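You operate a simulated robot arm through the tools that you are given. There is no shell and no other tool.

You run a simulated robot arm. Do the job below in one go: nothing can be reset, and whatever is moved stays where it is left.

JOB
Count the yellow-banded nuts on the left half of the low shelf of the blue rack, then put as many of the green-banded nuts from the left half of the low shelf of the blue rack on the green table.
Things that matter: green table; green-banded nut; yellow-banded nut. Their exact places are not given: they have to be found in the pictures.

The check looks at the end state, three seconds after you hand in, the way a careful person would. Anything else that was tipped, shoved, dropped, spilled or broken makes it a failure.

ROBOT AND FRAMES
A 6-joint arm with a fingered hand on a trunk, on a base that moves. Base frame: it is fixed to the floor where the robot stands at the start and does not move with it; the origin is under the middle of the robot, x ahead of it, y to its left, z up. Units: mm, degrees, N and s.
With the tool pointing down near the work surface it reaches from about 240 to 480 mm from the robot's upright axis, wherever it stands. Its first joint turns from -166.0 to 166.0 degrees. Places, roughly: green table [5400, 1700, 800]; green-banded nut [3250, 2250, 500]; yellow-banded nut [3000, 2250, 500]. Payload 2.3 kg.
The tool frame sits at the grasp point between the pads (the TCP): z along the fingers, y along the line on which they close. The tips reach 22 mm beyond it. The gripper opens to 112 mm; its body begins 60 mm behind the TCP. The gripper is a hand of 3 fingers: y runs from the thumb to the fingers, the wrist lies at [0, 0, -218] in the tool frame, and closing takes about 1.5 s.
Orientation is that of the tool frame in the base frame, as [roll, pitch, yaw] about the fixed x, y, z axes, in that order (R = Rz(yaw) Ry(pitch) Rx(roll)). With the fingers straight down and closing along the base's y, the tool's x points along the base's -x, its y along +y and its z along -z.

CONTROLS
- The arm moves only by the tool nudge_tool. Its argument "deltas" is a list of rows, each a list of 7 numbers: the shift along the tool's x, y, z in mm, then the turn, a rotation vector about the tool's x, y, z in degrees, then the finger opening in mm, from 0 to 112. In form: [[tx, ty, tz, wx, wy, wz, gripper], ...]. A call has 1 to 20 rows; each row shifts and turns the commanded pose from where the row before left it, along the tool's axes as they then stand. Rows are played at 5 a second. More than 50 mm and 8.6 degrees between two rows, or a gripper value outside its range, and nothing of the call is played. Where a pose cannot be reached the arm comes as near as it can. A force on the tool above 40 N (or 10 N above the force at the start of the call, whichever is more), or a blocked arm, ends the call early, and 0.2 s more pass. The fingers move at their own pace (about 72 mm/s each) and stop on an object; they squeeze with about 25 N. The grip force told is the motor's: it shows also when the fingers shut on nothing. Time passes only in rows, and 0.2 s behind the last, so rows that do not move let the fingers close. It gives the time, the measured TCP pose, the force on the tool (base axes), the opening and the grip force at its end, in the units of the frame above (readings bear some noise), with the torque about the TCP (base axes, N m) and any sound that the robot's microphone picked up.
- Cameras (640 x 400 px; columns grow to the right, rows downward): "scene" is now at [19.9, 118.1, 1308.4]; the picture's right is [-0.24, -0.97, 0.00], its down [-0.62, 0.15, -0.77] and it looks along [0.75, -0.18, -0.64] (base axes); focal length 272 px, centre (320, 200). "wrist" rides on the gripper at [66, 3, -80] in the tool frame; the picture's right is [-0.05, 1.00, 0.00], its down [-0.77, -0.04, -0.64] and it looks along [-0.64, -0.03, 0.77] (tool axes); focal length 275 px, centre (320, 200).
- capture(camera): a new picture of that camera. No time passes.
- slide_trunk(by): slides the trunk up (or, below 0, down) by that many mm; the arm and the scene camera ride with it, the base frame stays. It gives what a move gives, with no picture.
- drive_base(legs): drives the robot by 1 to 6 legs, each [ahead, left, turn to the left] in mm, mm and degrees, along the robot's own axes; the way and the turn of a leg run together, so that a leg with both is an arc; at most 1500 mm and 180 degrees a leg. The arm and the cameras ride along, it lands a little off, and it stops where it bumps. It gives what a move gives.
- grasp_type(shape): the hand has 3 fingers and takes this shape, open, in about a second: jaw (thumb against the fingers, like two jaws); tri (thumb and two fingers); tip (a fingertip pinch); poke (one finger out to press); point (the index stretched); flat (the hand flat); cup (the hand cupped); fist (a fist). The gripper value then closes the fingers along that shape, each until it touches; the sizes above hold for jaw. It gives what a move gives, with no picture.
- head_to(pan, tilt): turns the head with the scene camera to pan (to the left, within 155 degrees either way) and tilt (down, from -29 to 69), counted from straight ahead of the robot. It gives what a move gives.
- measure_at(camera, pixels): for up to 12 pixels [column, row] of the newest picture of that camera ("zoom" is the newest enlarged one), the place [x, y, z] in the base frame of the surface seen there, good to about 2 mm. No time passes.
- zoom(camera, box): a new picture of the part [left, top, right, bottom] of that camera's present view, enlarged. No time passes.
- hand_in(): hands the job in; it is judged then, once.

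Unless the task says otherwise, let go and move clear before handing in.

The tools are called after ">>>" by a JSON object that holds its "name" and its "arguments". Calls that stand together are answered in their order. nudge_tool: Moves the arm, as the interface text tells. Its arguments: {"type":"object","properties":{"deltas":{"type":"array"}},"required":["deltas"]} The other tools are called the same way: slide_trunk (by) moves the trunk up or down; grasp_type (shape) gives the hand a shape; drive_base (legs) drives the base; head_to (pan, tilt) turns the head that bears the scene camera; capture (camera) takes a picture; measure_at (camera, pixels) gives the place of the surface under pixels of a picture; zoom (camera, box) takes an enlarged picture of a part of a camera's view; hand_in () hands the job in.

At the start:

```text
time_s: 0.0
eef_pos: [289.1, -26.7, 750.8]
ee_rot: [-180.0, 0.0, 180.0]
wrist_force: [-0.5, -0.8, 1.1]
wrist_torque: [0.01, -0.03, -0.01]
finger_gap: 111.9
finger_force: 0.0
shape: jaw
trunk travel left (down, up): [-225.0, 365.0]
robot x, y, heading: [-3.1, -4.2, 0.2]
head pan, tilt (commanded): [-13.9, 39.8]
```

scene: 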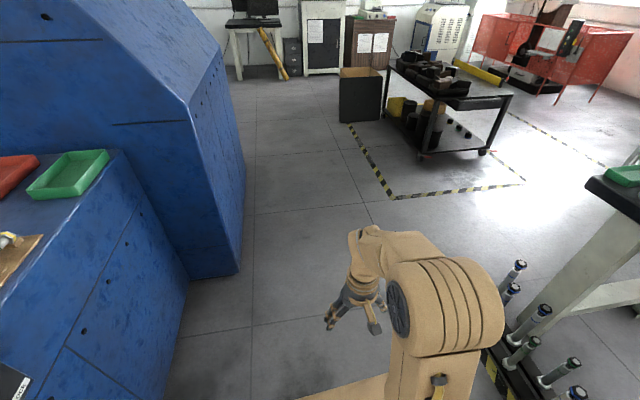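
wrist: 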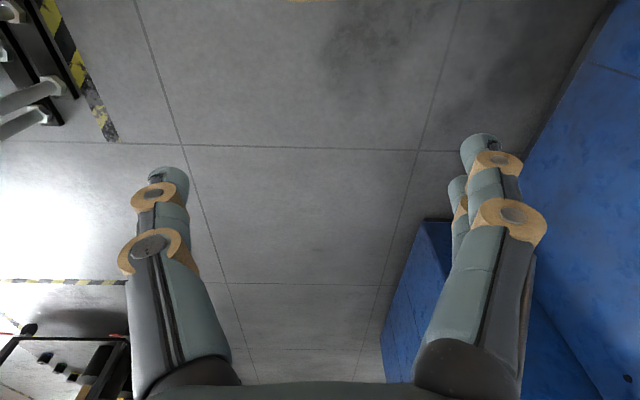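

The first picture shows a blue machine on the left, an open floor ahead and a dark cart near pixel (440, 90). I'll look around with the head to find the blue rack and the green table.

>>> {"name": "head_to", "arguments": {"pan": 35, "tilt": 10}}

>>> {"name": "capture", "arguments": {"camera": "scene"}}

>>> {"name": "head_to", "arguments": {"pan": 0, "tilt": 10}}

>>> {"name": "capture", "arguments": {"camera": "scene"}}

```text
time_s: 1.2
eef_pos: [289.3, -25.5, 750.5]
ee_rot: [-179.9, 0.0, -180.0]
wrist_force: [1.0, 0.4, 0.2]
wrist_torque: [0.01, -0.01, 0.0]
finger_gap: 111.9
finger_force: 0.1
shape: jaw
trunk travel left (down, up): [-225.0, 365.0]
robot x, y, heading: [-1.8, 0.6, 0.1]
head pan, tilt (commanded): [35.0, 10.0]
```

```text
taken
```

scene: 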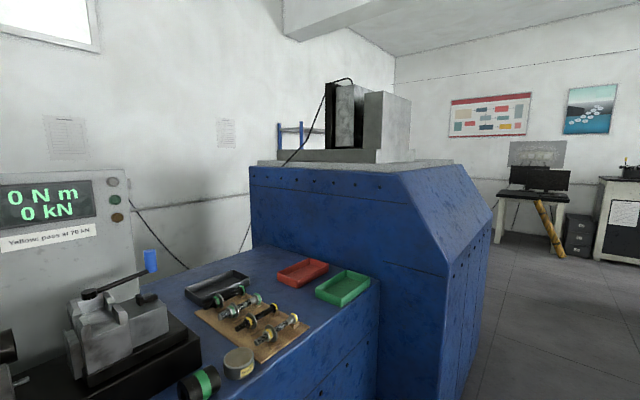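

```text
time_s: 2.2
eef_pos: [289.1, -26.5, 749.6]
ee_rot: [-180.0, 0.0, -179.9]
wrist_force: [0.2, -0.3, -0.6]
wrist_torque: [0.02, 0.0, -0.01]
finger_gap: 111.9
finger_force: 0.1
shape: jaw
trunk travel left (down, up): [-225.0, 365.0]
robot x, y, heading: [-0.7, 1.4, -0.0]
head pan, tilt (commanded): [0.0, 10.0]
```

```text
taken
```

scene: 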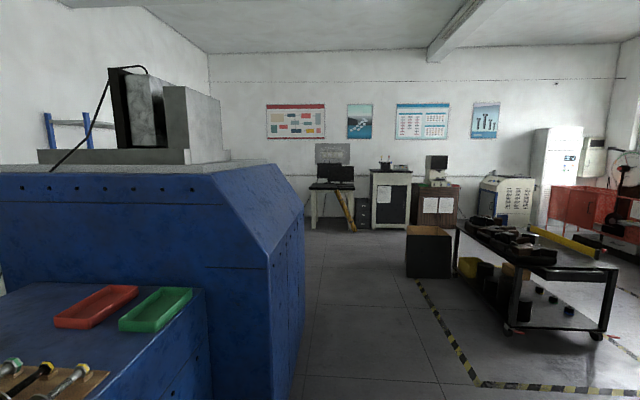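

The blue posts at pixels (48,130) and (88,125) behind the machine look like the blue rack; the desk at (335,190) and the cabinet at (390,195) are further off. I'll measure these places for planning.

>>> {"name": "measure_at", "arguments": {"camera": "scene", "pixels": [[48, 130], [88, 130], [270, 290], [305, 205], [322, 187], [385, 172], [390, 220], [430, 190], [430, 260], [510, 320], [300, 380], [360, 290]]}}

>>> {"name": "zoom", "arguments": {"camera": "scene", "box": [280, 130, 480, 255]}}

>>> {"name": "head_to", "arguments": {"pan": -60, "tilt": 20}}

>>> {"name": "capture", "arguments": {"camera": "scene"}}

```text
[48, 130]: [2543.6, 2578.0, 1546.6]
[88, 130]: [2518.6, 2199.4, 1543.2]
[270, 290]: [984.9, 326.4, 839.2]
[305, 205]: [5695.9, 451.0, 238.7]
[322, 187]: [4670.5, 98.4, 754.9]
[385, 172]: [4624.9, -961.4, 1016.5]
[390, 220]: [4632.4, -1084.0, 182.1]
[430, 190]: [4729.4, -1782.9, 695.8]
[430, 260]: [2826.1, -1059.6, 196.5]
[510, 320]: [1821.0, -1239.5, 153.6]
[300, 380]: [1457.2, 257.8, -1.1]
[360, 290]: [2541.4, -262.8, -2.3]
```

```text
3.20 times, centred on (380, 192) of scene
```

zoom: 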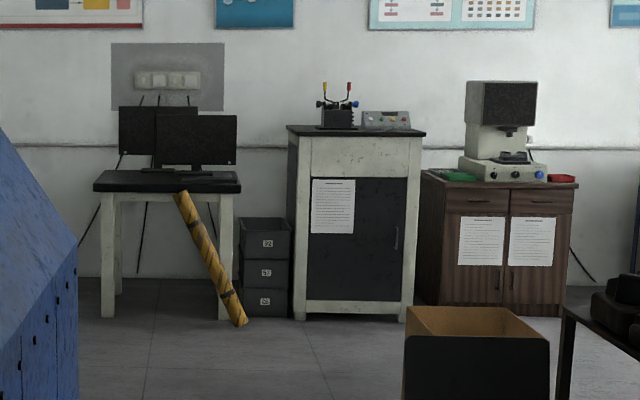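

```text
time_s: 3.5
eef_pos: [288.4, -27.2, 749.5]
ee_rot: [180.0, 0.0, 180.0]
wrist_force: [-0.1, -0.5, 0.3]
wrist_torque: [-0.02, -0.01, 0.02]
finger_gap: 112.1
finger_force: 0.1
shape: jaw
trunk travel left (down, up): [-225.0, 365.0]
robot x, y, heading: [3.5, -0.9, -0.0]
head pan, tilt (commanded): [-60.0, 20.0]
```

```text
taken
```

scene: 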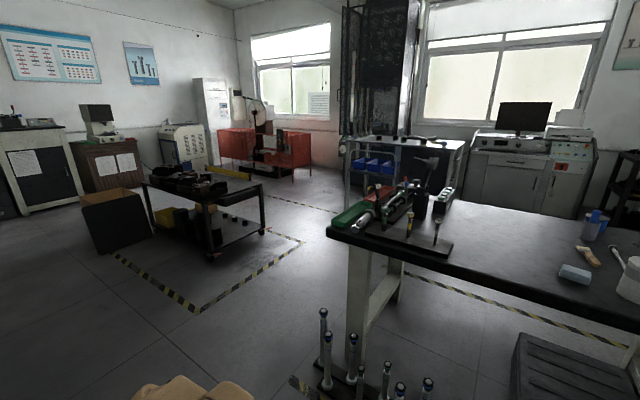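

The newest picture shows a black table on the right with a torque-wrench stand on the floor at (370,360), and the striped walkway at (200,300). I'll measure clearances for a safe drive around the machine.

>>> {"name": "measure_at", "arguments": {"camera": "scene", "pixels": [[335, 232], [322, 320], [328, 340], [300, 385], [345, 235], [200, 310], [115, 255], [210, 255], [300, 240], [85, 215], [60, 205], [140, 235]]}}

>>> {"name": "head_to", "arguments": {"pan": 0, "tilt": 60}}

>>> {"name": "capture", "arguments": {"camera": "scene"}}

```text
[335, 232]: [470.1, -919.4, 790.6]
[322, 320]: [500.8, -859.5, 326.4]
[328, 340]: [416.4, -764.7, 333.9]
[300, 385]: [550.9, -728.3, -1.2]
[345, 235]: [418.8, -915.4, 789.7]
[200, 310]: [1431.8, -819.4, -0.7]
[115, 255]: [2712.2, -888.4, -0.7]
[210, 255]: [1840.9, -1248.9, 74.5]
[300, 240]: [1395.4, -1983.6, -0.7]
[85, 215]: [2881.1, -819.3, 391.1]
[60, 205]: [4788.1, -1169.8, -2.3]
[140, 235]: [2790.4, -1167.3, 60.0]
```

```text
time_s: 4.8
eef_pos: [288.4, -26.4, 750.2]
ee_rot: [-180.0, 0.0, 180.0]
wrist_force: [-0.3, -0.2, -0.4]
wrist_torque: [0.0, 0.0, 0.0]
finger_gap: 112.0
finger_force: 0.0
shape: jaw
trunk travel left (down, up): [-225.0, 365.0]
robot x, y, heading: [1.1, -1.8, 0.1]
head pan, tilt (commanded): [0.0, 60.0]
```

```text
taken
```

scene: 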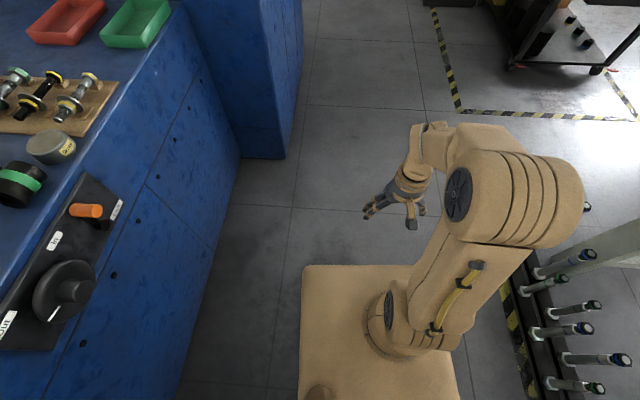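

The head-down picture shows the robot's base plate at (300–410, 265) and the blue cabinet's side at (200,250). I'll measure the base edges and the machine faces.

>>> {"name": "measure_at", "arguments": {"camera": "scene", "pixels": [[306, 270], [305, 390], [380, 270], [190, 340], [235, 157], [285, 157], [285, 145], [302, 60], [455, 105], [430, 350], [530, 380], [520, 300]]}}

```text
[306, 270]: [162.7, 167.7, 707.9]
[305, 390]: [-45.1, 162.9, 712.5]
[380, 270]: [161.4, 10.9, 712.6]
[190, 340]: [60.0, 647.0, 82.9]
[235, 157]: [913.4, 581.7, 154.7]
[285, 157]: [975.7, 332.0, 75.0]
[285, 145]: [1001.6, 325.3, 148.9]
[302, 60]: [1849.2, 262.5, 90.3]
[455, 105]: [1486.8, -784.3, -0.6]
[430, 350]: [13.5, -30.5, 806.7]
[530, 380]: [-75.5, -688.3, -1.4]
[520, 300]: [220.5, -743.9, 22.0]
```

The machine's right side lies at y≈260–325 and the stripes at y≈-800, so the aisle is clear along y≈-230. I'll shift right and drive ahead about 1500 mm, then look.

>>> {"name": "drive_base", "arguments": {"legs": [[0, -220, 0], [1500, 0, 0]]}}

>>> {"name": "head_to", "arguments": {"pan": 30, "tilt": 20}}

>>> {"name": "capture", "arguments": {"camera": "scene"}}

```text
time_s: 13.5
eef_pos: [1789.4, -265.0, 749.7]
ee_rot: [-180.0, -0.1, 179.0]
wrist_force: [-0.1, 0.2, 0.0]
wrist_torque: [0.02, -0.01, 0.0]
finger_gap: 111.8
finger_force: 0.1
shape: jaw
trunk travel left (down, up): [-225.0, 365.0]
robot x, y, heading: [1500.5, -231.9, -1.1]
head pan, tilt (commanded): [0.0, 60.0]
```

```text
time_s: 14.6
eef_pos: [1790.1, -265.6, 748.9]
ee_rot: [180.0, 0.0, 178.9]
wrist_force: [0.3, -0.2, -0.4]
wrist_torque: [-0.02, 0.04, 0.0]
finger_gap: 112.1
finger_force: 0.1
shape: jaw
trunk travel left (down, up): [-225.0, 365.0]
robot x, y, heading: [1497.1, -232.8, -0.8]
head pan, tilt (commanded): [30.0, 20.0]
```

```text
taken
```

scene: 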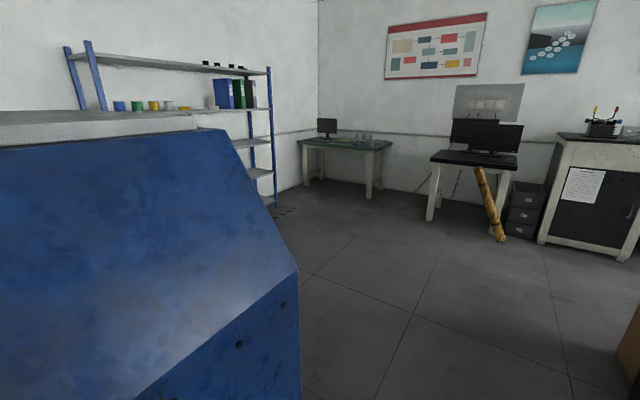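

The blue rack is now visible at (70–275, 40–205) and the green table at (345,145) with a monitor on it. I'll measure both, and zoom on the green table.

>>> {"name": "measure_at", "arguments": {"camera": "scene", "pixels": [[92, 70], [270, 100], [272, 190], [262, 172], [255, 142], [345, 146], [302, 142], [385, 148], [369, 196], [294, 255], [299, 300], [436, 215]]}}

>>> {"name": "zoom", "arguments": {"camera": "scene", "box": [270, 100, 430, 200]}}

>>> {"name": "zoom", "arguments": {"camera": "scene", "box": [60, 40, 300, 190]}}

```text
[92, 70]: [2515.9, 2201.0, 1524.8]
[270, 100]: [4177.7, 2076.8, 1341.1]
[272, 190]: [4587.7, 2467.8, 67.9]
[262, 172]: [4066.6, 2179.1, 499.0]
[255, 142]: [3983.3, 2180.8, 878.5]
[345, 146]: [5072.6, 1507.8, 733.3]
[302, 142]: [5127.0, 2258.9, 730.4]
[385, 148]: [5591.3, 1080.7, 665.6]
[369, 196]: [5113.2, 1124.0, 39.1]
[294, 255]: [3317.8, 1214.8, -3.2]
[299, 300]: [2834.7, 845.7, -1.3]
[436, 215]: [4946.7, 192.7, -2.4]
```

```text
4.00 times, centred on (350, 150) of scene
```

zoom: 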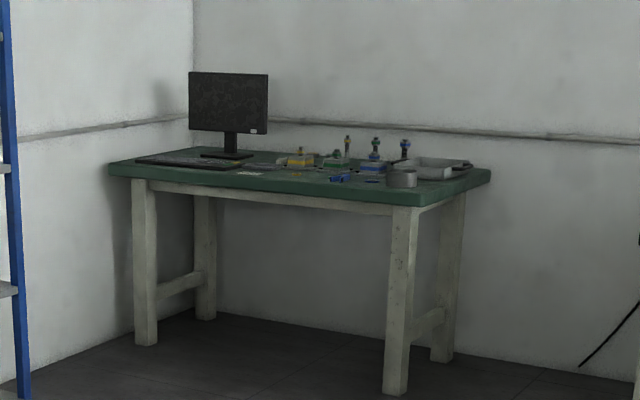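

```text
2.67 times, centred on (180, 115) of scene
```

zoom: 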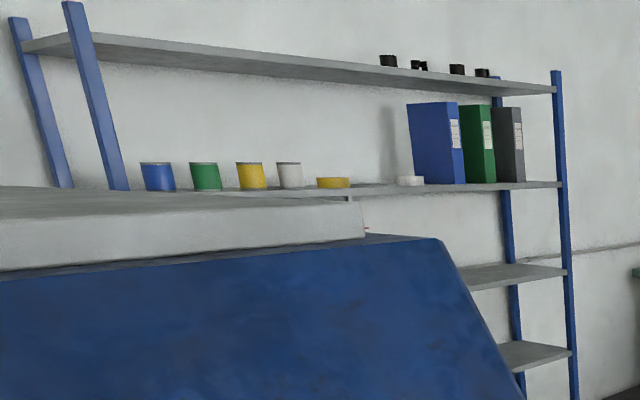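

The rack spans x≈2515–4180 with its front at y≈2100–2180 and the low shelf at z≈500; the green table's front edge is at x≈5070. I'll drive further ahead past the machine and look left.

>>> {"name": "drive_base", "arguments": {"legs": [[1400, 0, 0]]}}

>>> {"name": "head_to", "arguments": {"pan": 90, "tilt": 25}}

>>> {"name": "capture", "arguments": {"camera": "scene"}}

```text
time_s: 21.6
eef_pos: [3201.1, -303.3, 749.8]
ee_rot: [-179.9, 0.0, 178.1]
wrist_force: [-0.3, -0.3, -0.4]
wrist_torque: [0.02, 0.0, -0.01]
finger_gap: 112.0
finger_force: 0.1
shape: jaw
trunk travel left (down, up): [-225.0, 365.0]
robot x, y, heading: [2913.8, -267.4, -1.9]
head pan, tilt (commanded): [30.0, 20.0]
```

```text
time_s: 22.9
eef_pos: [3200.2, -304.5, 750.8]
ee_rot: [-180.0, 0.1, 178.1]
wrist_force: [0.2, -0.6, 0.6]
wrist_torque: [-0.02, 0.02, 0.02]
finger_gap: 112.2
finger_force: 0.2
shape: jaw
trunk travel left (down, up): [-225.0, 365.0]
robot x, y, heading: [2909.3, -271.0, -1.8]
head pan, tilt (commanded): [90.0, 25.0]
```

```text
taken
```

scene: 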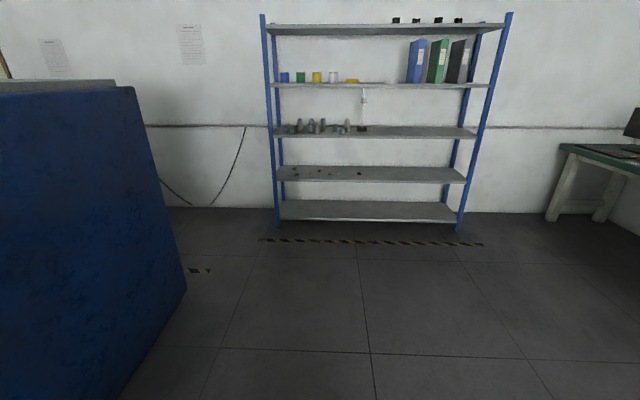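

The whole rack is now in view: small things lie on the second-lowest shelf at (285–365, 168–178) and the lowest shelf (row 210) looks empty. I'll zoom in and measure the shelves and the machine's corner.

>>> {"name": "zoom", "arguments": {"camera": "scene", "box": [255, 100, 415, 200]}}

>>> {"name": "measure_at", "arguments": {"camera": "scene", "pixels": [[280, 218], [459, 221], [282, 175], [465, 175], [282, 132], [475, 132], [186, 285], [155, 330], [260, 240], [480, 243], [192, 270], [370, 210]]}}

```text
4.00 times, centred on (335, 150) of scene
```

zoom: 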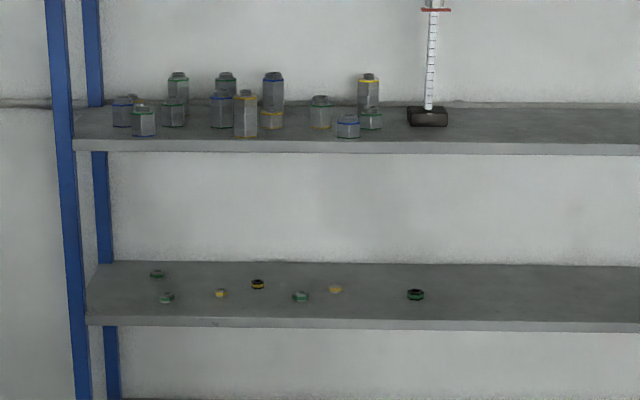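

```text
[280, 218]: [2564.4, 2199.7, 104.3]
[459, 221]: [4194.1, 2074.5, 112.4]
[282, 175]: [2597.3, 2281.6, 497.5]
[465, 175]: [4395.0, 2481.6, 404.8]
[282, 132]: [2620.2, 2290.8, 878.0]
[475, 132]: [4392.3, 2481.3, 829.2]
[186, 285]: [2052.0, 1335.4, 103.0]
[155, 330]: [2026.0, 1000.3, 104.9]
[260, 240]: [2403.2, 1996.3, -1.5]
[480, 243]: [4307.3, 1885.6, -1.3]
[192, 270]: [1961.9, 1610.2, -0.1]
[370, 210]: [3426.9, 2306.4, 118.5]
```

On the low shelf (z≈500) the zoom shows green-banded nuts near (157,274), (167,298), (301,297), (415,295) and yellow-banded near (220,294), (257,284), (335,290). I'll turn to face the rack squarely and come nearer for a reliable look.

>>> {"name": "drive_base", "arguments": {"legs": [[0, 0, 87.5], [1500, 0, 0]]}}

>>> {"name": "head_to", "arguments": {"pan": 0, "tilt": 35}}

>>> {"name": "capture", "arguments": {"camera": "scene"}}

```text
time_s: 34.1
eef_pos: [3104.1, 1510.0, 750.0]
ee_rot: [-180.0, 0.1, -96.0]
wrist_force: [-0.1, -0.4, 1.2]
wrist_torque: [0.0, 0.0, 0.01]
finger_gap: 112.1
finger_force: 0.0
shape: jaw
trunk travel left (down, up): [-225.0, 365.0]
robot x, y, heading: [3046.0, 1227.9, 84.1]
head pan, tilt (commanded): [90.0, 25.0]
```

```text
time_s: 35.7
eef_pos: [3104.0, 1509.5, 750.0]
ee_rot: [180.0, 0.1, -96.0]
wrist_force: [-0.3, -0.8, 0.3]
wrist_torque: [0.0, 0.01, 0.0]
finger_gap: 111.6
finger_force: 0.0
shape: jaw
trunk travel left (down, up): [-225.0, 365.0]
robot x, y, heading: [3046.7, 1222.3, 84.0]
head pan, tilt (commanded): [0.0, 35.0]
```

```text
taken
```

scene: 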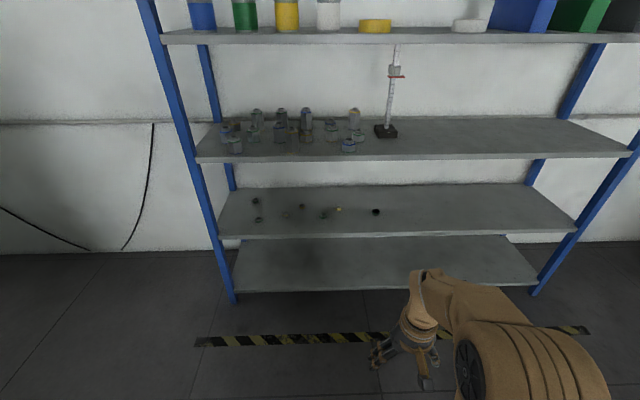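

The nuts are now at (250–380, 195–222) on the low shelf. I'll zoom on them and on the bottom shelf too.

>>> {"name": "zoom", "arguments": {"camera": "scene", "box": [230, 180, 310, 230]}}

>>> {"name": "zoom", "arguments": {"camera": "scene", "box": [310, 180, 390, 230]}}

>>> {"name": "zoom", "arguments": {"camera": "scene", "box": [210, 170, 600, 300]}}

>>> {"name": "measure_at", "arguments": {"camera": "scene", "pixels": [[256, 200], [258, 219], [286, 215], [302, 206], [323, 215], [338, 210], [376, 211], [223, 236], [575, 230], [400, 225], [205, 160], [630, 153]]}}

```text
8.00 times, centred on (270, 205) of scene
```

zoom: 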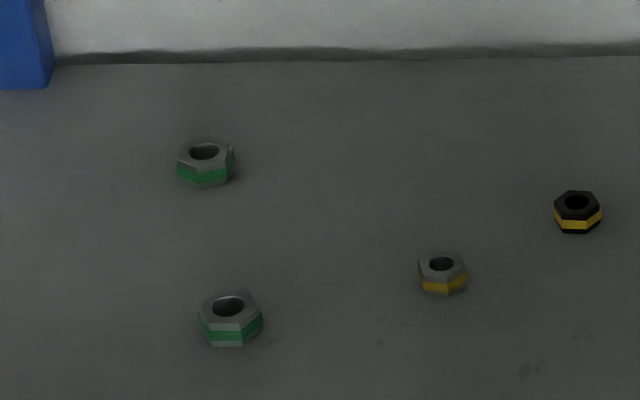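

```text
8.00 times, centred on (350, 205) of scene
```

zoom: 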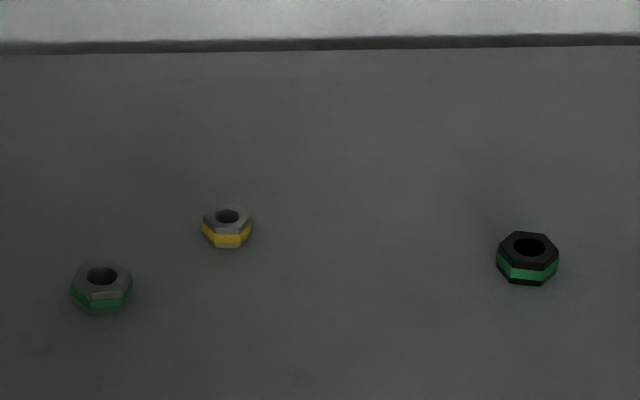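

```text
1.64 times, centred on (405, 235) of scene
```

zoom: 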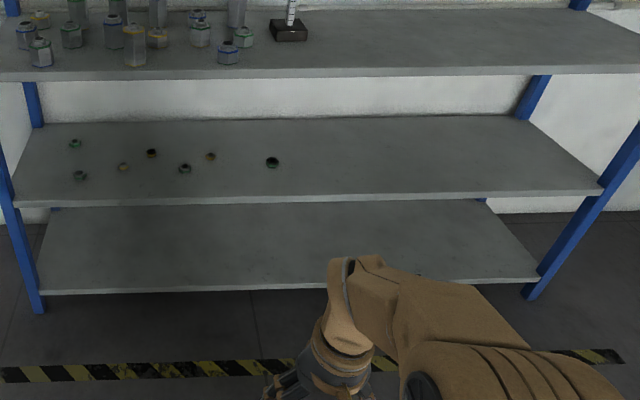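

```text
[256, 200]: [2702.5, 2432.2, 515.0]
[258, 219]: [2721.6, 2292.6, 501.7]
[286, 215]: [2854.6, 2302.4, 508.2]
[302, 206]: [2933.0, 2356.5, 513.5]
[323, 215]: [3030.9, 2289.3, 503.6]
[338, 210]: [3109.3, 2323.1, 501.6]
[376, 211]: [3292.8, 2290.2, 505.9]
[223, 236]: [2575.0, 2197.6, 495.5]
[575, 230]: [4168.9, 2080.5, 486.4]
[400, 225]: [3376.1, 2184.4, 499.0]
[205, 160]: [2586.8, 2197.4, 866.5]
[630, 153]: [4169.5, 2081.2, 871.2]
```

Three yellow-banded nuts (two grey, one black) are on the left half, at x≈2855, 2933, 3109; four green-banded nuts are at x≈2702, 2722, 3031, 3293 — all left of the rack's middle (x≈3350). So I must carry three green ones. I'll look down at my base and the arm to plan the stand-off.

>>> {"name": "head_to", "arguments": {"pan": -30, "tilt": 69}}

>>> {"name": "capture", "arguments": {"camera": "scene"}}

>>> {"name": "capture", "arguments": {"camera": "wrist"}}

```text
time_s: 36.7
eef_pos: [3103.7, 1510.4, 751.7]
ee_rot: [-180.0, 0.0, -96.0]
wrist_force: [-0.5, 0.3, 1.2]
wrist_torque: [0.03, 0.01, -0.01]
finger_gap: 111.8
finger_force: 0.0
shape: jaw
trunk travel left (down, up): [-225.0, 365.0]
robot x, y, heading: [3043.3, 1227.7, 83.9]
head pan, tilt (commanded): [-30.0, 68.8]
```

```text
taken
```

scene: 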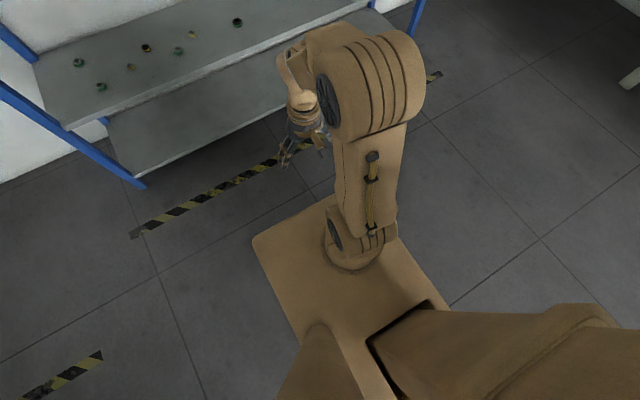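

```text
taken
```

wrist: 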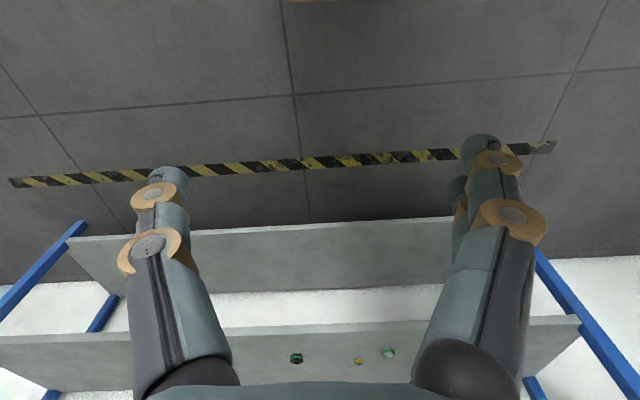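

The picture shows the arm: shoulder disc at (333,225), elbow disc at (328,95), and the wrist at (295,70). I'll measure these to learn the arm's geometry and base edges.

>>> {"name": "measure_at", "arguments": {"camera": "scene", "pixels": [[332, 225], [327, 98], [390, 40], [300, 45], [290, 65], [350, 25], [258, 240], [330, 200], [370, 160], [320, 33], [303, 95], [360, 140]]}}

```text
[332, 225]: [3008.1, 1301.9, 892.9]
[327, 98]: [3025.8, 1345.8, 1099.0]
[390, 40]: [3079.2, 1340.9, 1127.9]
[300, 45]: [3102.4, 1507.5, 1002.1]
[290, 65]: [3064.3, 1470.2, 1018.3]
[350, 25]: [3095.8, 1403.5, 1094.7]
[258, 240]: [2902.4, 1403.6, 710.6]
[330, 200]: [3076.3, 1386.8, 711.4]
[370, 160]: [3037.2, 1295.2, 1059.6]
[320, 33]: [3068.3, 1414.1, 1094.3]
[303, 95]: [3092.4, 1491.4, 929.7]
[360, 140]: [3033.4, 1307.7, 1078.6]
```

The arm's shoulder is at z≈893, elbow z≈1100, and the platform reaches about 160 mm from its axis. Plan: tool tilted about 30° forward so the wrist stays outside the shelf. I'll drive to about 60 mm short of the stand-off for the nut at (3031, 2289).

>>> {"name": "drive_base", "arguments": {"legs": [[468, 109, 1.8]]}}

>>> {"name": "slide_trunk", "arguments": {"by": -200}}

>>> {"name": "head_to", "arguments": {"pan": 0, "tilt": 40}}

>>> {"name": "capture", "arguments": {"camera": "scene"}}

```text
time_s: 39.6
eef_pos: [3029.3, 1992.9, 750.5]
ee_rot: [179.9, 0.1, -94.2]
wrist_force: [-0.5, 0.7, -0.8]
wrist_torque: [0.03, 0.0, -0.01]
finger_gap: 111.7
finger_force: 0.0
shape: jaw
trunk travel left (down, up): [-225.0, 365.0]
robot x, y, heading: [2979.4, 1705.9, 85.9]
head pan, tilt (commanded): [-30.0, 68.8]
```

```text
time_s: 41.7
eef_pos: [3028.5, 1992.1, 550.4]
ee_rot: [180.0, 0.0, -94.2]
wrist_force: [-0.2, 0.9, -0.5]
wrist_torque: [-0.01, 0.01, -0.02]
finger_gap: 111.8
finger_force: 0.1
shape: jaw
trunk travel left (down, up): [-25.0, 565.0]
robot x, y, heading: [2983.1, 1707.9, 85.7]
head pan, tilt (commanded): [-30.0, 68.8]
```

```text
time_s: 42.7
eef_pos: [3030.6, 1992.3, 550.1]
ee_rot: [179.9, 0.0, -94.2]
wrist_force: [0.4, -0.4, 0.0]
wrist_torque: [0.0, -0.03, 0.03]
finger_gap: 112.0
finger_force: 0.0
shape: jaw
trunk travel left (down, up): [-25.0, 565.0]
robot x, y, heading: [2977.5, 1706.3, 85.8]
head pan, tilt (commanded): [0.0, 40.0]
```

```text
taken
```

scene: 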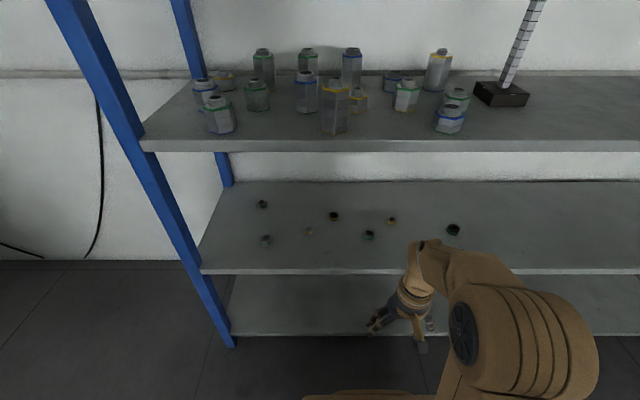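

The arm hangs in front of the low shelf at z≈550, and the nut to fetch is at (369,235) in the scene. I'll tilt the fingers 30° forward while moving forward 125 mm (still outside the shelf) and narrow the opening to 64 mm.

>>> {"name": "nudge_tool", "arguments": {"deltas": [[-25, 0, 0, 0, -6, 0, 64], [-24.9, 0, 2.6, 0, -6, 0, 64], [-24.5, 0, 5.2, 0, -6, 0, 64], [-23.8, 0, 7.7, 0, -6, 0, 64], [-22.8, 0, 10.2, 0, -6, 0, 64], [0, 0, 0, 0, 0, 0, 64]]}}

>>> {"name": "capture", "arguments": {"camera": "wrist"}}

>>> {"name": "capture", "arguments": {"camera": "scene"}}

```text
time_s: 44.1
eef_pos: [3038.1, 2118.0, 551.0]
ee_rot: [-180.0, 30.1, -94.3]
wrist_force: [0.6, 0.6, -0.7]
wrist_torque: [0.02, 0.04, -0.02]
finger_gap: 64.6
finger_force: 0.0
shape: jaw
trunk travel left (down, up): [-25.0, 565.0]
robot x, y, heading: [2979.5, 1704.6, 85.8]
head pan, tilt (commanded): [0.0, 40.0]
```

```text
taken
```

wrist: 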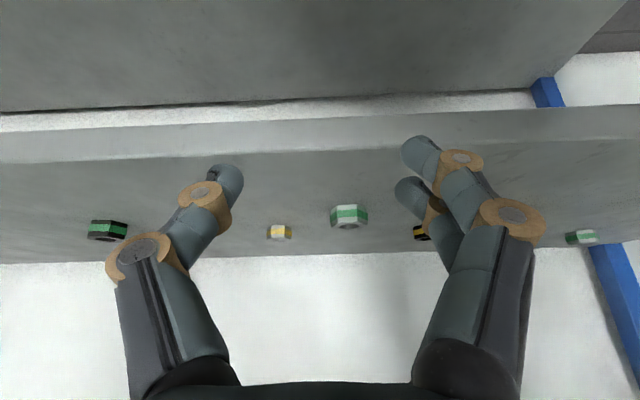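

```text
taken
```

scene: 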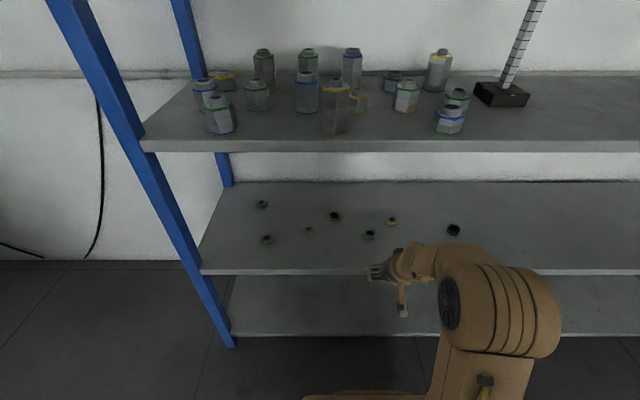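

The tilt took cleanly (pitch 30°) and the wrist view shows the target nut upside-down at (348,216). I'll measure the nut's extents in both cameras.

>>> {"name": "measure_at", "arguments": {"camera": "wrist", "pixels": [[348, 216], [333, 216], [365, 216], [348, 206], [348, 226], [280, 232], [107, 230], [581, 238], [348, 190], [422, 233]]}}

>>> {"name": "zoom", "arguments": {"camera": "scene", "box": [350, 220, 400, 250]}}

>>> {"name": "zoom", "arguments": {"camera": "wrist", "box": [240, 170, 440, 270]}}

```text
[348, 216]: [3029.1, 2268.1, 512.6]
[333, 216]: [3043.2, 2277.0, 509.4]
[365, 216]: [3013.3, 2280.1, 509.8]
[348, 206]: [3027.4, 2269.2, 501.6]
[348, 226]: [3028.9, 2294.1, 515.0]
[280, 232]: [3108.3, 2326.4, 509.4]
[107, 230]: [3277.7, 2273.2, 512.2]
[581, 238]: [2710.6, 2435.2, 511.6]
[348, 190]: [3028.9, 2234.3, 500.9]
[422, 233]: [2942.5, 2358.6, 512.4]
```

```text
12.80 times, centred on (375, 235) of scene
```

zoom: 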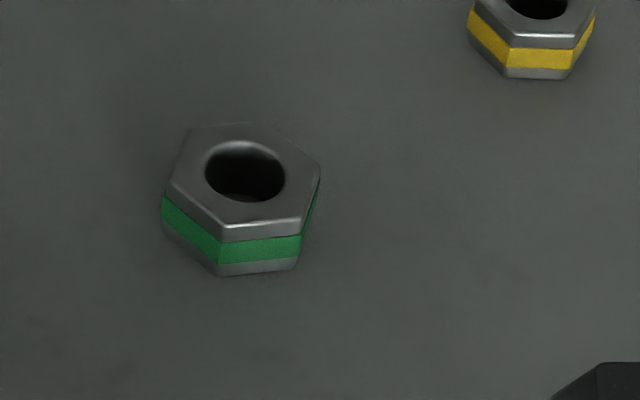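

```text
3.20 times, centred on (340, 220) of wrist
```

zoom: 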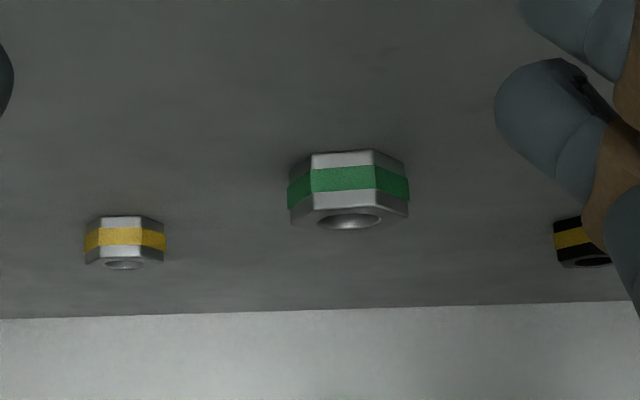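

The nut spans x≈3012–3046 with its front face at y≈2268. I'll zoom in the scene once more and measure its top face to get the centre and height.

>>> {"name": "zoom", "arguments": {"camera": "scene", "box": [350, 220, 400, 250]}}

>>> {"name": "measure_at", "arguments": {"camera": "zoom", "pixels": [[240, 127], [225, 225], [175, 180], [310, 165], [245, 195], [245, 145], [260, 270], [310, 235], [165, 230], [195, 175]]}}

```text
12.80 times, centred on (375, 235) of scene
```

zoom: 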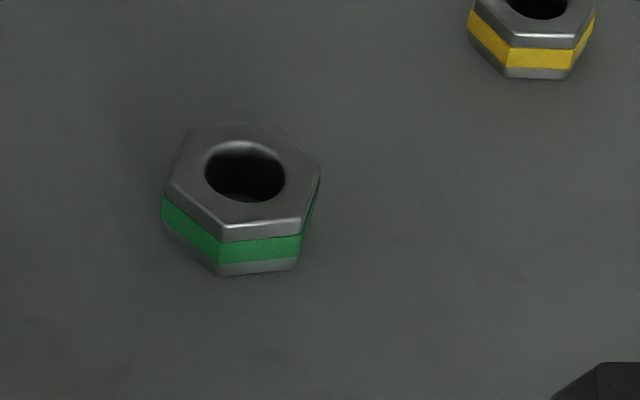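

```text
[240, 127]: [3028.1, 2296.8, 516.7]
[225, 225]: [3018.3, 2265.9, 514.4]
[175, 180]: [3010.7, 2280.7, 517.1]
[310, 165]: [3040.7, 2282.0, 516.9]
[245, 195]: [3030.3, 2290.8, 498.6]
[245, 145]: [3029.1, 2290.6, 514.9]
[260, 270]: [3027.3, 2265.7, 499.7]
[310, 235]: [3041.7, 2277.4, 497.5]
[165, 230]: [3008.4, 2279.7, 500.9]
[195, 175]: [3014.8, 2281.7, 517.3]
```

The nut's centre is about (3027, 2283), top z≈517, so the TCP should go to about (3027, 2275, 524). The fingertips clear the shelf by about 30 mm, so I'll bring the base 60 mm closer for comfortable reach.

>>> {"name": "drive_base", "arguments": {"legs": [[60, 0, 0]]}}

>>> {"name": "capture", "arguments": {"camera": "wrist"}}

>>> {"name": "measure_at", "arguments": {"camera": "wrist", "pixels": [[348, 216], [338, 230], [365, 230]]}}

```text
time_s: 45.1
eef_pos: [3042.7, 2177.0, 550.5]
ee_rot: [180.0, 30.0, -94.1]
wrist_force: [0.1, 0.2, 0.1]
wrist_torque: [0.0, 0.04, 0.02]
finger_gap: 64.5
finger_force: 0.1
shape: jaw
trunk travel left (down, up): [-25.0, 565.0]
robot x, y, heading: [2983.4, 1766.2, 85.8]
head pan, tilt (commanded): [0.0, 40.0]
```

```text
taken
```

wrist: 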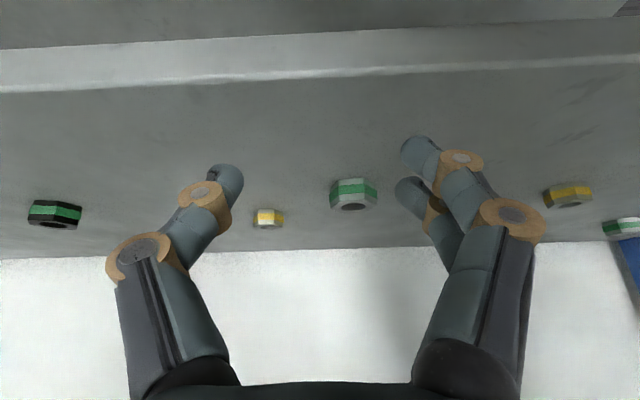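

```text
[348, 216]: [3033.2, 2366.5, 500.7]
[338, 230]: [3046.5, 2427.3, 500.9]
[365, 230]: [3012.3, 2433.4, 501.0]
```

TCP is at (3042.7, 2177, 550.5); the nut is at (355,193) in the wrist view. I'll move forward 96 mm and left 23 mm at this height, then check before descending.

>>> {"name": "nudge_tool", "arguments": {"deltas": [[-20.9, 5.75, 12.05, 0, 0, 0, 64], [-20.9, 5.75, 12.05, 0, 0, 0, 64], [-20.9, 5.75, 12.05, 0, 0, 0, 64], [-20.9, 5.75, 12.05, 0, 0, 0, 64], [0, 0, 0, 0, 0, 0, 64]]}}

>>> {"name": "capture", "arguments": {"camera": "wrist"}}

>>> {"name": "capture", "arguments": {"camera": "scene"}}

```text
time_s: 46.3
eef_pos: [3028.5, 2274.2, 549.9]
ee_rot: [179.9, 30.0, -94.2]
wrist_force: [-0.8, 0.1, 0.8]
wrist_torque: [0.0, 0.03, 0.01]
finger_gap: 64.5
finger_force: 0.0
shape: jaw
trunk travel left (down, up): [-25.0, 565.0]
robot x, y, heading: [2988.7, 1766.7, 85.8]
head pan, tilt (commanded): [0.0, 40.0]
```

```text
taken
```

wrist: 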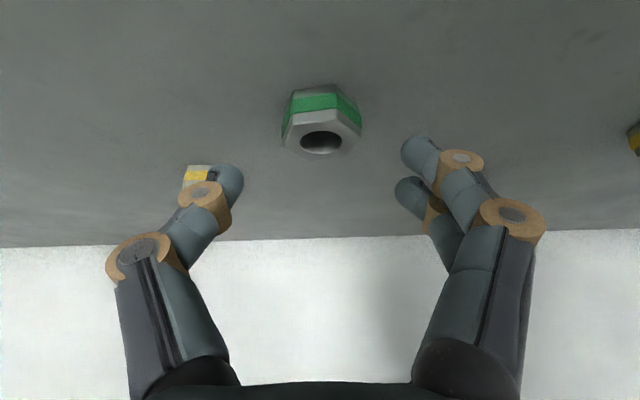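

```text
taken
```

scene: 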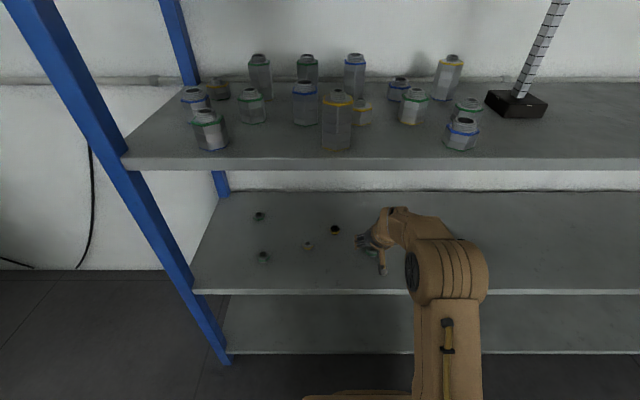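

The nut sits centred between the fingers at (321,125), and the yellow nut at (200,175) is behind and to the side of the thumb. I'll descend 26 mm straight down.

>>> {"name": "nudge_tool", "arguments": {"deltas": [[4.3, 0.5, 7.5, 0, 0, 0, 64], [4.3, 0, 7.5, 0, 0, 0, 64], [4.4, 0, 7.5, 0, 0, 0, 64], [0, 0, 0, 0, 0, 0, 64]]}}

>>> {"name": "capture", "arguments": {"camera": "wrist"}}

```text
time_s: 47.3
eef_pos: [3027.4, 2274.7, 527.3]
ee_rot: [180.0, 30.2, -94.1]
wrist_force: [0.2, 4.0, 10.1]
wrist_torque: [0.13, 0.41, -0.13]
finger_gap: 64.2
finger_force: 0.1
shape: jaw
trunk travel left (down, up): [-25.0, 565.0]
robot x, y, heading: [2989.3, 1767.7, 85.6]
head pan, tilt (commanded): [0.0, 40.0]
```

```text
taken
```

wrist: 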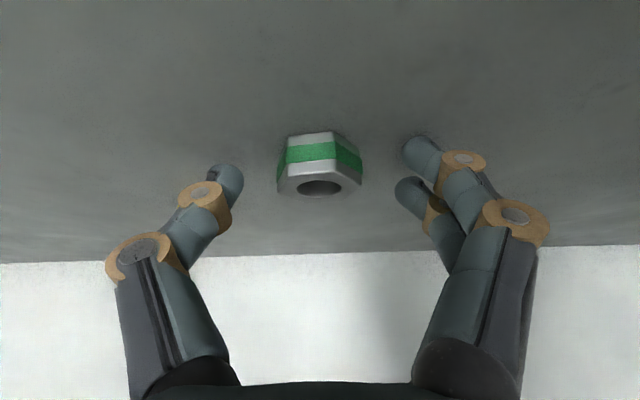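

A 10 N upward force shows a fingertip is touching the shelf at z≈527. I'll lift 3 mm and then close slowly on the nut.

>>> {"name": "nudge_tool", "arguments": {"deltas": [[-1.5, 0, -2.6, 0, 0, 0, 64], [0, 0, 0, 0, 0, 0, 54], [0, 0, 0, 0, 0, 0, 46]]}}

>>> {"name": "capture", "arguments": {"camera": "wrist"}}

```text
time_s: 48.1
eef_pos: [3028.4, 2275.5, 526.6]
ee_rot: [-180.0, 30.0, -94.3]
wrist_force: [-0.9, -0.2, -0.2]
wrist_torque: [0.02, -0.01, 0.01]
finger_gap: 46.8
finger_force: 0.0
shape: jaw
trunk travel left (down, up): [-25.0, 565.0]
robot x, y, heading: [2985.1, 1768.2, 85.7]
head pan, tilt (commanded): [0.0, 40.0]
```

```text
taken
```

wrist: 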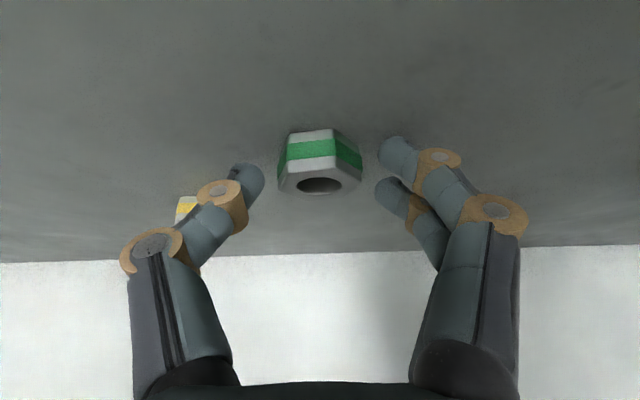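

The fingers are free of force and flank the nut at (319,165) well. I'll close on it.

>>> {"name": "nudge_tool", "arguments": {"deltas": [[0, 0, 0, 0, 0, 0, 36], [0, 0, 0, 0, 0, 0, 30], [0, 0, 0, 0, 0, 0, 20], [0, 0, 0, 0, 0, 0, 10], [0, 0, 0, 0, 0, 0, 10], [0, 0, 0, 0, 0, 0, 10]]}}

>>> {"name": "capture", "arguments": {"camera": "wrist"}}

```text
time_s: 49.5
eef_pos: [3027.7, 2274.9, 527.6]
ee_rot: [179.9, 30.0, -94.3]
wrist_force: [0.3, -0.6, 0.6]
wrist_torque: [0.0, 0.04, -0.04]
finger_gap: 25.5
finger_force: 25.0
shape: jaw
trunk travel left (down, up): [-25.0, 565.0]
robot x, y, heading: [2984.2, 1763.0, 85.8]
head pan, tilt (commanded): [0.0, 40.0]
```

```text
taken
```

wrist: 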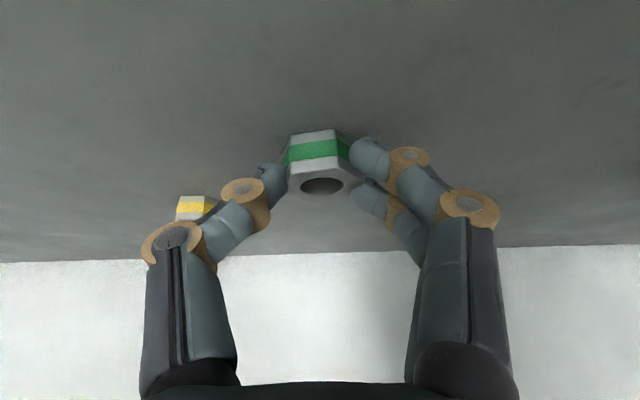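

The grip force is 25 N with the fingers on the nut. I'll lift 40 mm in small steps and check it comes along.

>>> {"name": "nudge_tool", "arguments": {"deltas": [[-2.5, 0, -4.3, 0, 0, 0, 10], [-5, 0, -8.7, 0, 0, 0, 10], [-6.2, 0, -10.8, 0, 0, 0, 10], [-6.2, 0, -10.8, 0, 0, 0, 10], [0, 0, 0, 0, 0, 0, 10]]}}

>>> {"name": "capture", "arguments": {"camera": "wrist"}}

```text
time_s: 50.7
eef_pos: [3026.4, 2273.7, 566.8]
ee_rot: [-180.0, 30.0, -94.2]
wrist_force: [0.3, -0.2, -1.4]
wrist_torque: [-0.01, 0.01, 0.02]
finger_gap: 24.6
finger_force: 25.5
shape: jaw
trunk travel left (down, up): [-25.0, 565.0]
robot x, y, heading: [2987.1, 1765.0, 86.0]
head pan, tilt (commanded): [0.0, 40.0]
```

```text
taken
```

wrist: 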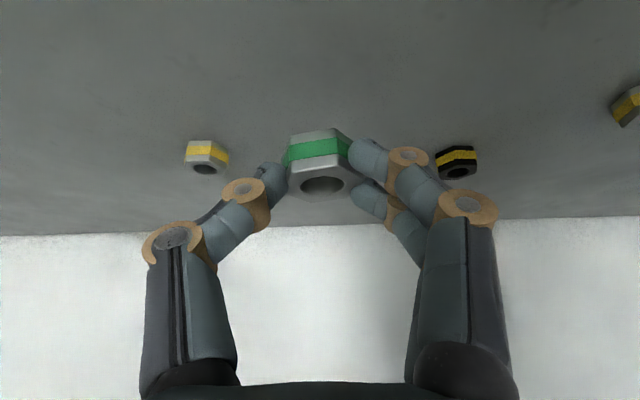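

The nut is held firmly, clear of the shelf, with the yellow ones untouched at (205,157), (455,160) and (628,105). I'll back off 420 mm, raise the trunk, then turn right and drive toward the green table.

>>> {"name": "drive_base", "arguments": {"legs": [[-420, 0, 0]]}}

>>> {"name": "slide_trunk", "arguments": {"by": 380}}

>>> {"name": "drive_base", "arguments": {"legs": [[0, 0, -86], [1350, 0, 0]]}}

>>> {"name": "head_to", "arguments": {"pan": 15, "tilt": 30}}

>>> {"name": "capture", "arguments": {"camera": "scene"}}

>>> {"name": "capture", "arguments": {"camera": "wrist"}}

```text
time_s: 53.2
eef_pos: [2995.8, 1864.0, 567.0]
ee_rot: [-179.9, 30.1, -94.0]
wrist_force: [-0.2, 0.2, -1.5]
wrist_torque: [-0.04, 0.0, 0.01]
finger_gap: 24.9
finger_force: 24.9
shape: jaw
trunk travel left (down, up): [-25.0, 565.0]
robot x, y, heading: [2954.6, 1354.9, 85.9]
head pan, tilt (commanded): [0.0, 40.0]
```

```text
time_s: 56.9
eef_pos: [2995.4, 1865.1, 947.1]
ee_rot: [179.9, 30.0, -94.0]
wrist_force: [0.3, -0.5, -2.5]
wrist_torque: [-0.02, 0.03, 0.01]
finger_gap: 25.0
finger_force: 25.0
shape: jaw
trunk travel left (down, up): [-405.0, 185.0]
robot x, y, heading: [2954.3, 1354.3, 85.6]
head pan, tilt (commanded): [0.0, 40.0]
```

```text
time_s: 67.2
eef_pos: [4806.5, 1376.9, 947.1]
ee_rot: [-180.0, 30.0, -179.2]
wrist_force: [-0.3, -0.7, -1.5]
wrist_torque: [-0.01, 0.05, 0.01]
finger_gap: 23.1
finger_force: 24.8
shape: jaw
trunk travel left (down, up): [-405.0, 185.0]
robot x, y, heading: [4294.7, 1374.4, 0.6]
head pan, tilt (commanded): [0.0, 40.0]
```

```text
time_s: 68.0
eef_pos: [4806.5, 1377.1, 946.1]
ee_rot: [179.9, 29.9, -179.1]
wrist_force: [-0.7, -0.5, -0.6]
wrist_torque: [0.0, -0.02, 0.01]
finger_gap: 22.9
finger_force: 25.2
shape: jaw
trunk travel left (down, up): [-405.0, 185.0]
robot x, y, heading: [4298.2, 1377.0, 0.8]
head pan, tilt (commanded): [15.0, 30.0]
```

```text
taken
```

scene: 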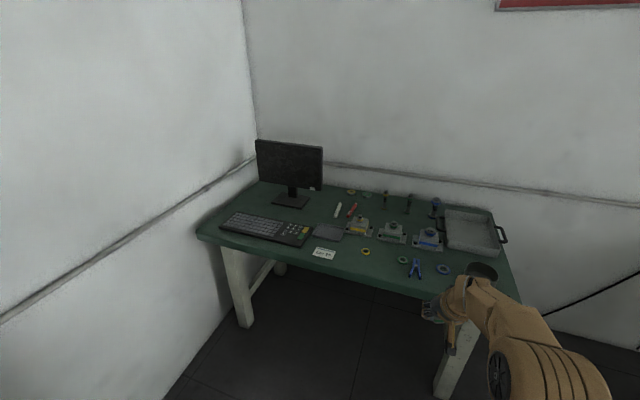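

```text
taken
```

wrist: 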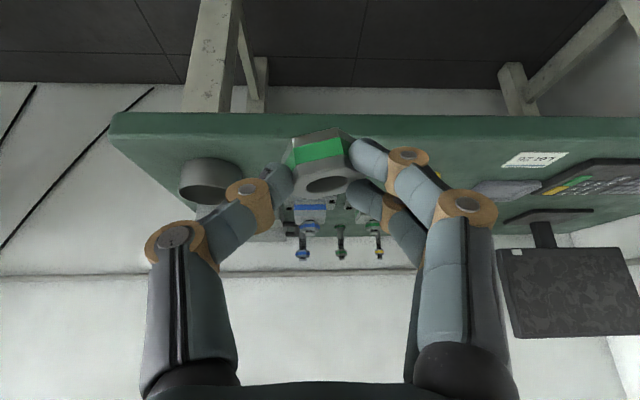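

The green table is in view: keyboard at (265,228), card at (325,253), yellow/green/blue rings around (365–443, 250–270), cup at (480,270). I'll zoom and measure the free front strip.

>>> {"name": "zoom", "arguments": {"camera": "scene", "box": [190, 170, 530, 310]}}

>>> {"name": "measure_at", "arguments": {"camera": "scene", "pixels": [[200, 228], [300, 262], [400, 285], [325, 253], [366, 251], [402, 259], [416, 268], [443, 269], [345, 262], [365, 268], [385, 270], [515, 295]]}}

```text
1.88 times, centred on (360, 240) of scene
```

zoom: 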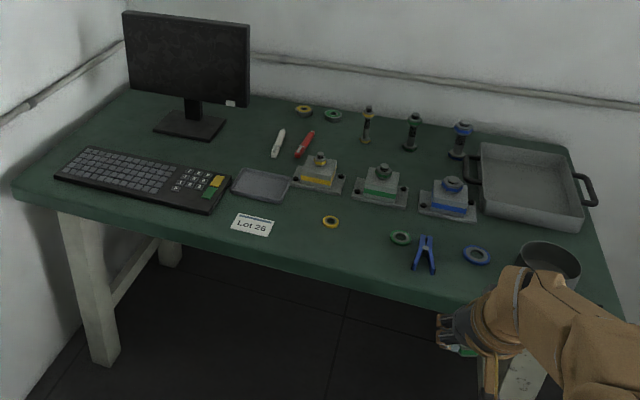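

```text
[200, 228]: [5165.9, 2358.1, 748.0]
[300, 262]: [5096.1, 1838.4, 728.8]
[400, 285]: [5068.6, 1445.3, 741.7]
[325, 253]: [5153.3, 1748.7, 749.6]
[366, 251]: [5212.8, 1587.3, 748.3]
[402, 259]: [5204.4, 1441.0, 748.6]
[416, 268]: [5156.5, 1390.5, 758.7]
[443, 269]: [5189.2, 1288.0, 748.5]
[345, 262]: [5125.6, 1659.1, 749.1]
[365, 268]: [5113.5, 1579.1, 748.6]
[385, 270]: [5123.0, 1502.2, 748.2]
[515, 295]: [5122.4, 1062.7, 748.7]
```

The table top is at z≈748.5 and a free strip lies near the front between the card (5153,1749) and the pliers (5156,1390). I'll set the nuts at about (5130,1500), (5135,1585) and (5140,1670), starting by driving so the hand is above the first spot.

>>> {"name": "drive_base", "arguments": {"legs": [[310, 118, 0]]}}

>>> {"name": "head_to", "arguments": {"pan": 5, "tilt": 45}}

>>> {"name": "capture", "arguments": {"camera": "scene"}}

>>> {"name": "capture", "arguments": {"camera": "wrist"}}

```text
time_s: 70.2
eef_pos: [5114.3, 1499.7, 947.0]
ee_rot: [180.0, 30.0, -178.9]
wrist_force: [0.7, -0.1, -1.0]
wrist_torque: [-0.01, 0.02, 0.0]
finger_gap: 23.6
finger_force: 24.6
shape: jaw
trunk travel left (down, up): [-405.0, 185.0]
robot x, y, heading: [4605.5, 1497.7, 0.7]
head pan, tilt (commanded): [15.0, 30.0]
```

```text
time_s: 70.9
eef_pos: [5113.4, 1500.5, 946.5]
ee_rot: [180.0, 30.0, -179.0]
wrist_force: [-0.3, -0.2, -1.4]
wrist_torque: [-0.03, 0.02, -0.01]
finger_gap: 23.3
finger_force: 24.8
shape: jaw
trunk travel left (down, up): [-405.0, 185.0]
robot x, y, heading: [4603.7, 1495.2, 0.7]
head pan, tilt (commanded): [5.0, 45.0]
```

```text
taken
```

scene: 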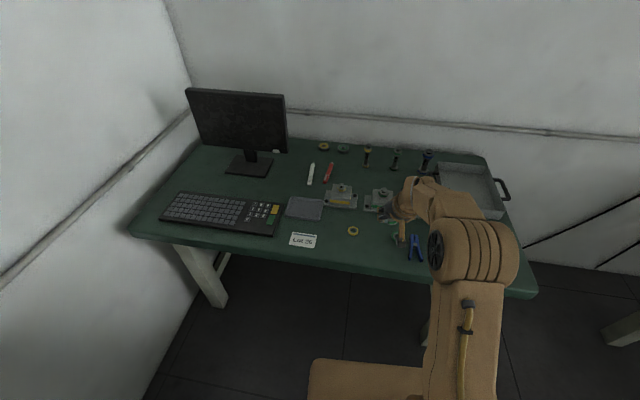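

```text
taken
```

wrist: 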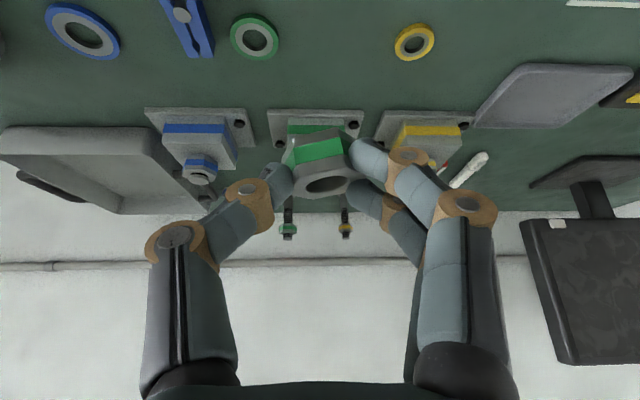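

The hand is above the planned spot, with the rings at (254,35) and (413,42) and fixtures beyond. I'll lower the trunk 140 mm, leaving about 30 mm under the nut, and check.

>>> {"name": "slide_trunk", "arguments": {"by": -140}}

>>> {"name": "capture", "arguments": {"camera": "wrist"}}

>>> {"name": "measure_at", "arguments": {"camera": "wrist", "pixels": [[318, 150], [318, 100], [240, 100], [400, 100], [318, 60], [318, 20]]}}

```text
time_s: 72.6
eef_pos: [5112.0, 1501.0, 807.2]
ee_rot: [-180.0, 30.0, -178.9]
wrist_force: [0.5, -0.8, -1.3]
wrist_torque: [0.03, -0.01, -0.02]
finger_gap: 23.3
finger_force: 25.1
shape: jaw
trunk travel left (down, up): [-265.0, 325.0]
robot x, y, heading: [4603.5, 1496.8, 0.8]
head pan, tilt (commanded): [5.0, 45.0]
```

```text
taken
```

wrist: 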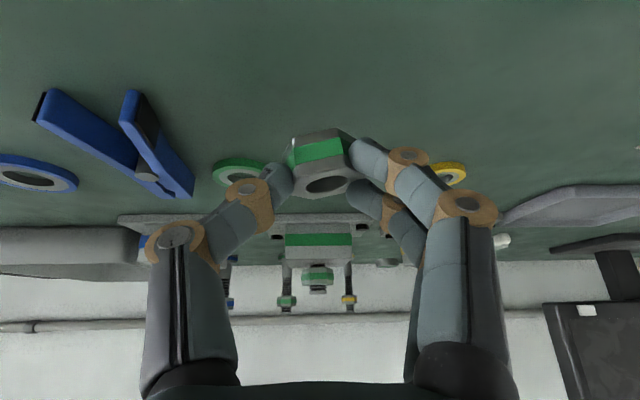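

```text
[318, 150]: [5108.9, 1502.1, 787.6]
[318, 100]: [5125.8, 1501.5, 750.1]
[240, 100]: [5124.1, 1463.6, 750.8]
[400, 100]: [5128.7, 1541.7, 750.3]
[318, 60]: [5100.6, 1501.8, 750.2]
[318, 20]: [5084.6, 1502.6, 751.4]
```

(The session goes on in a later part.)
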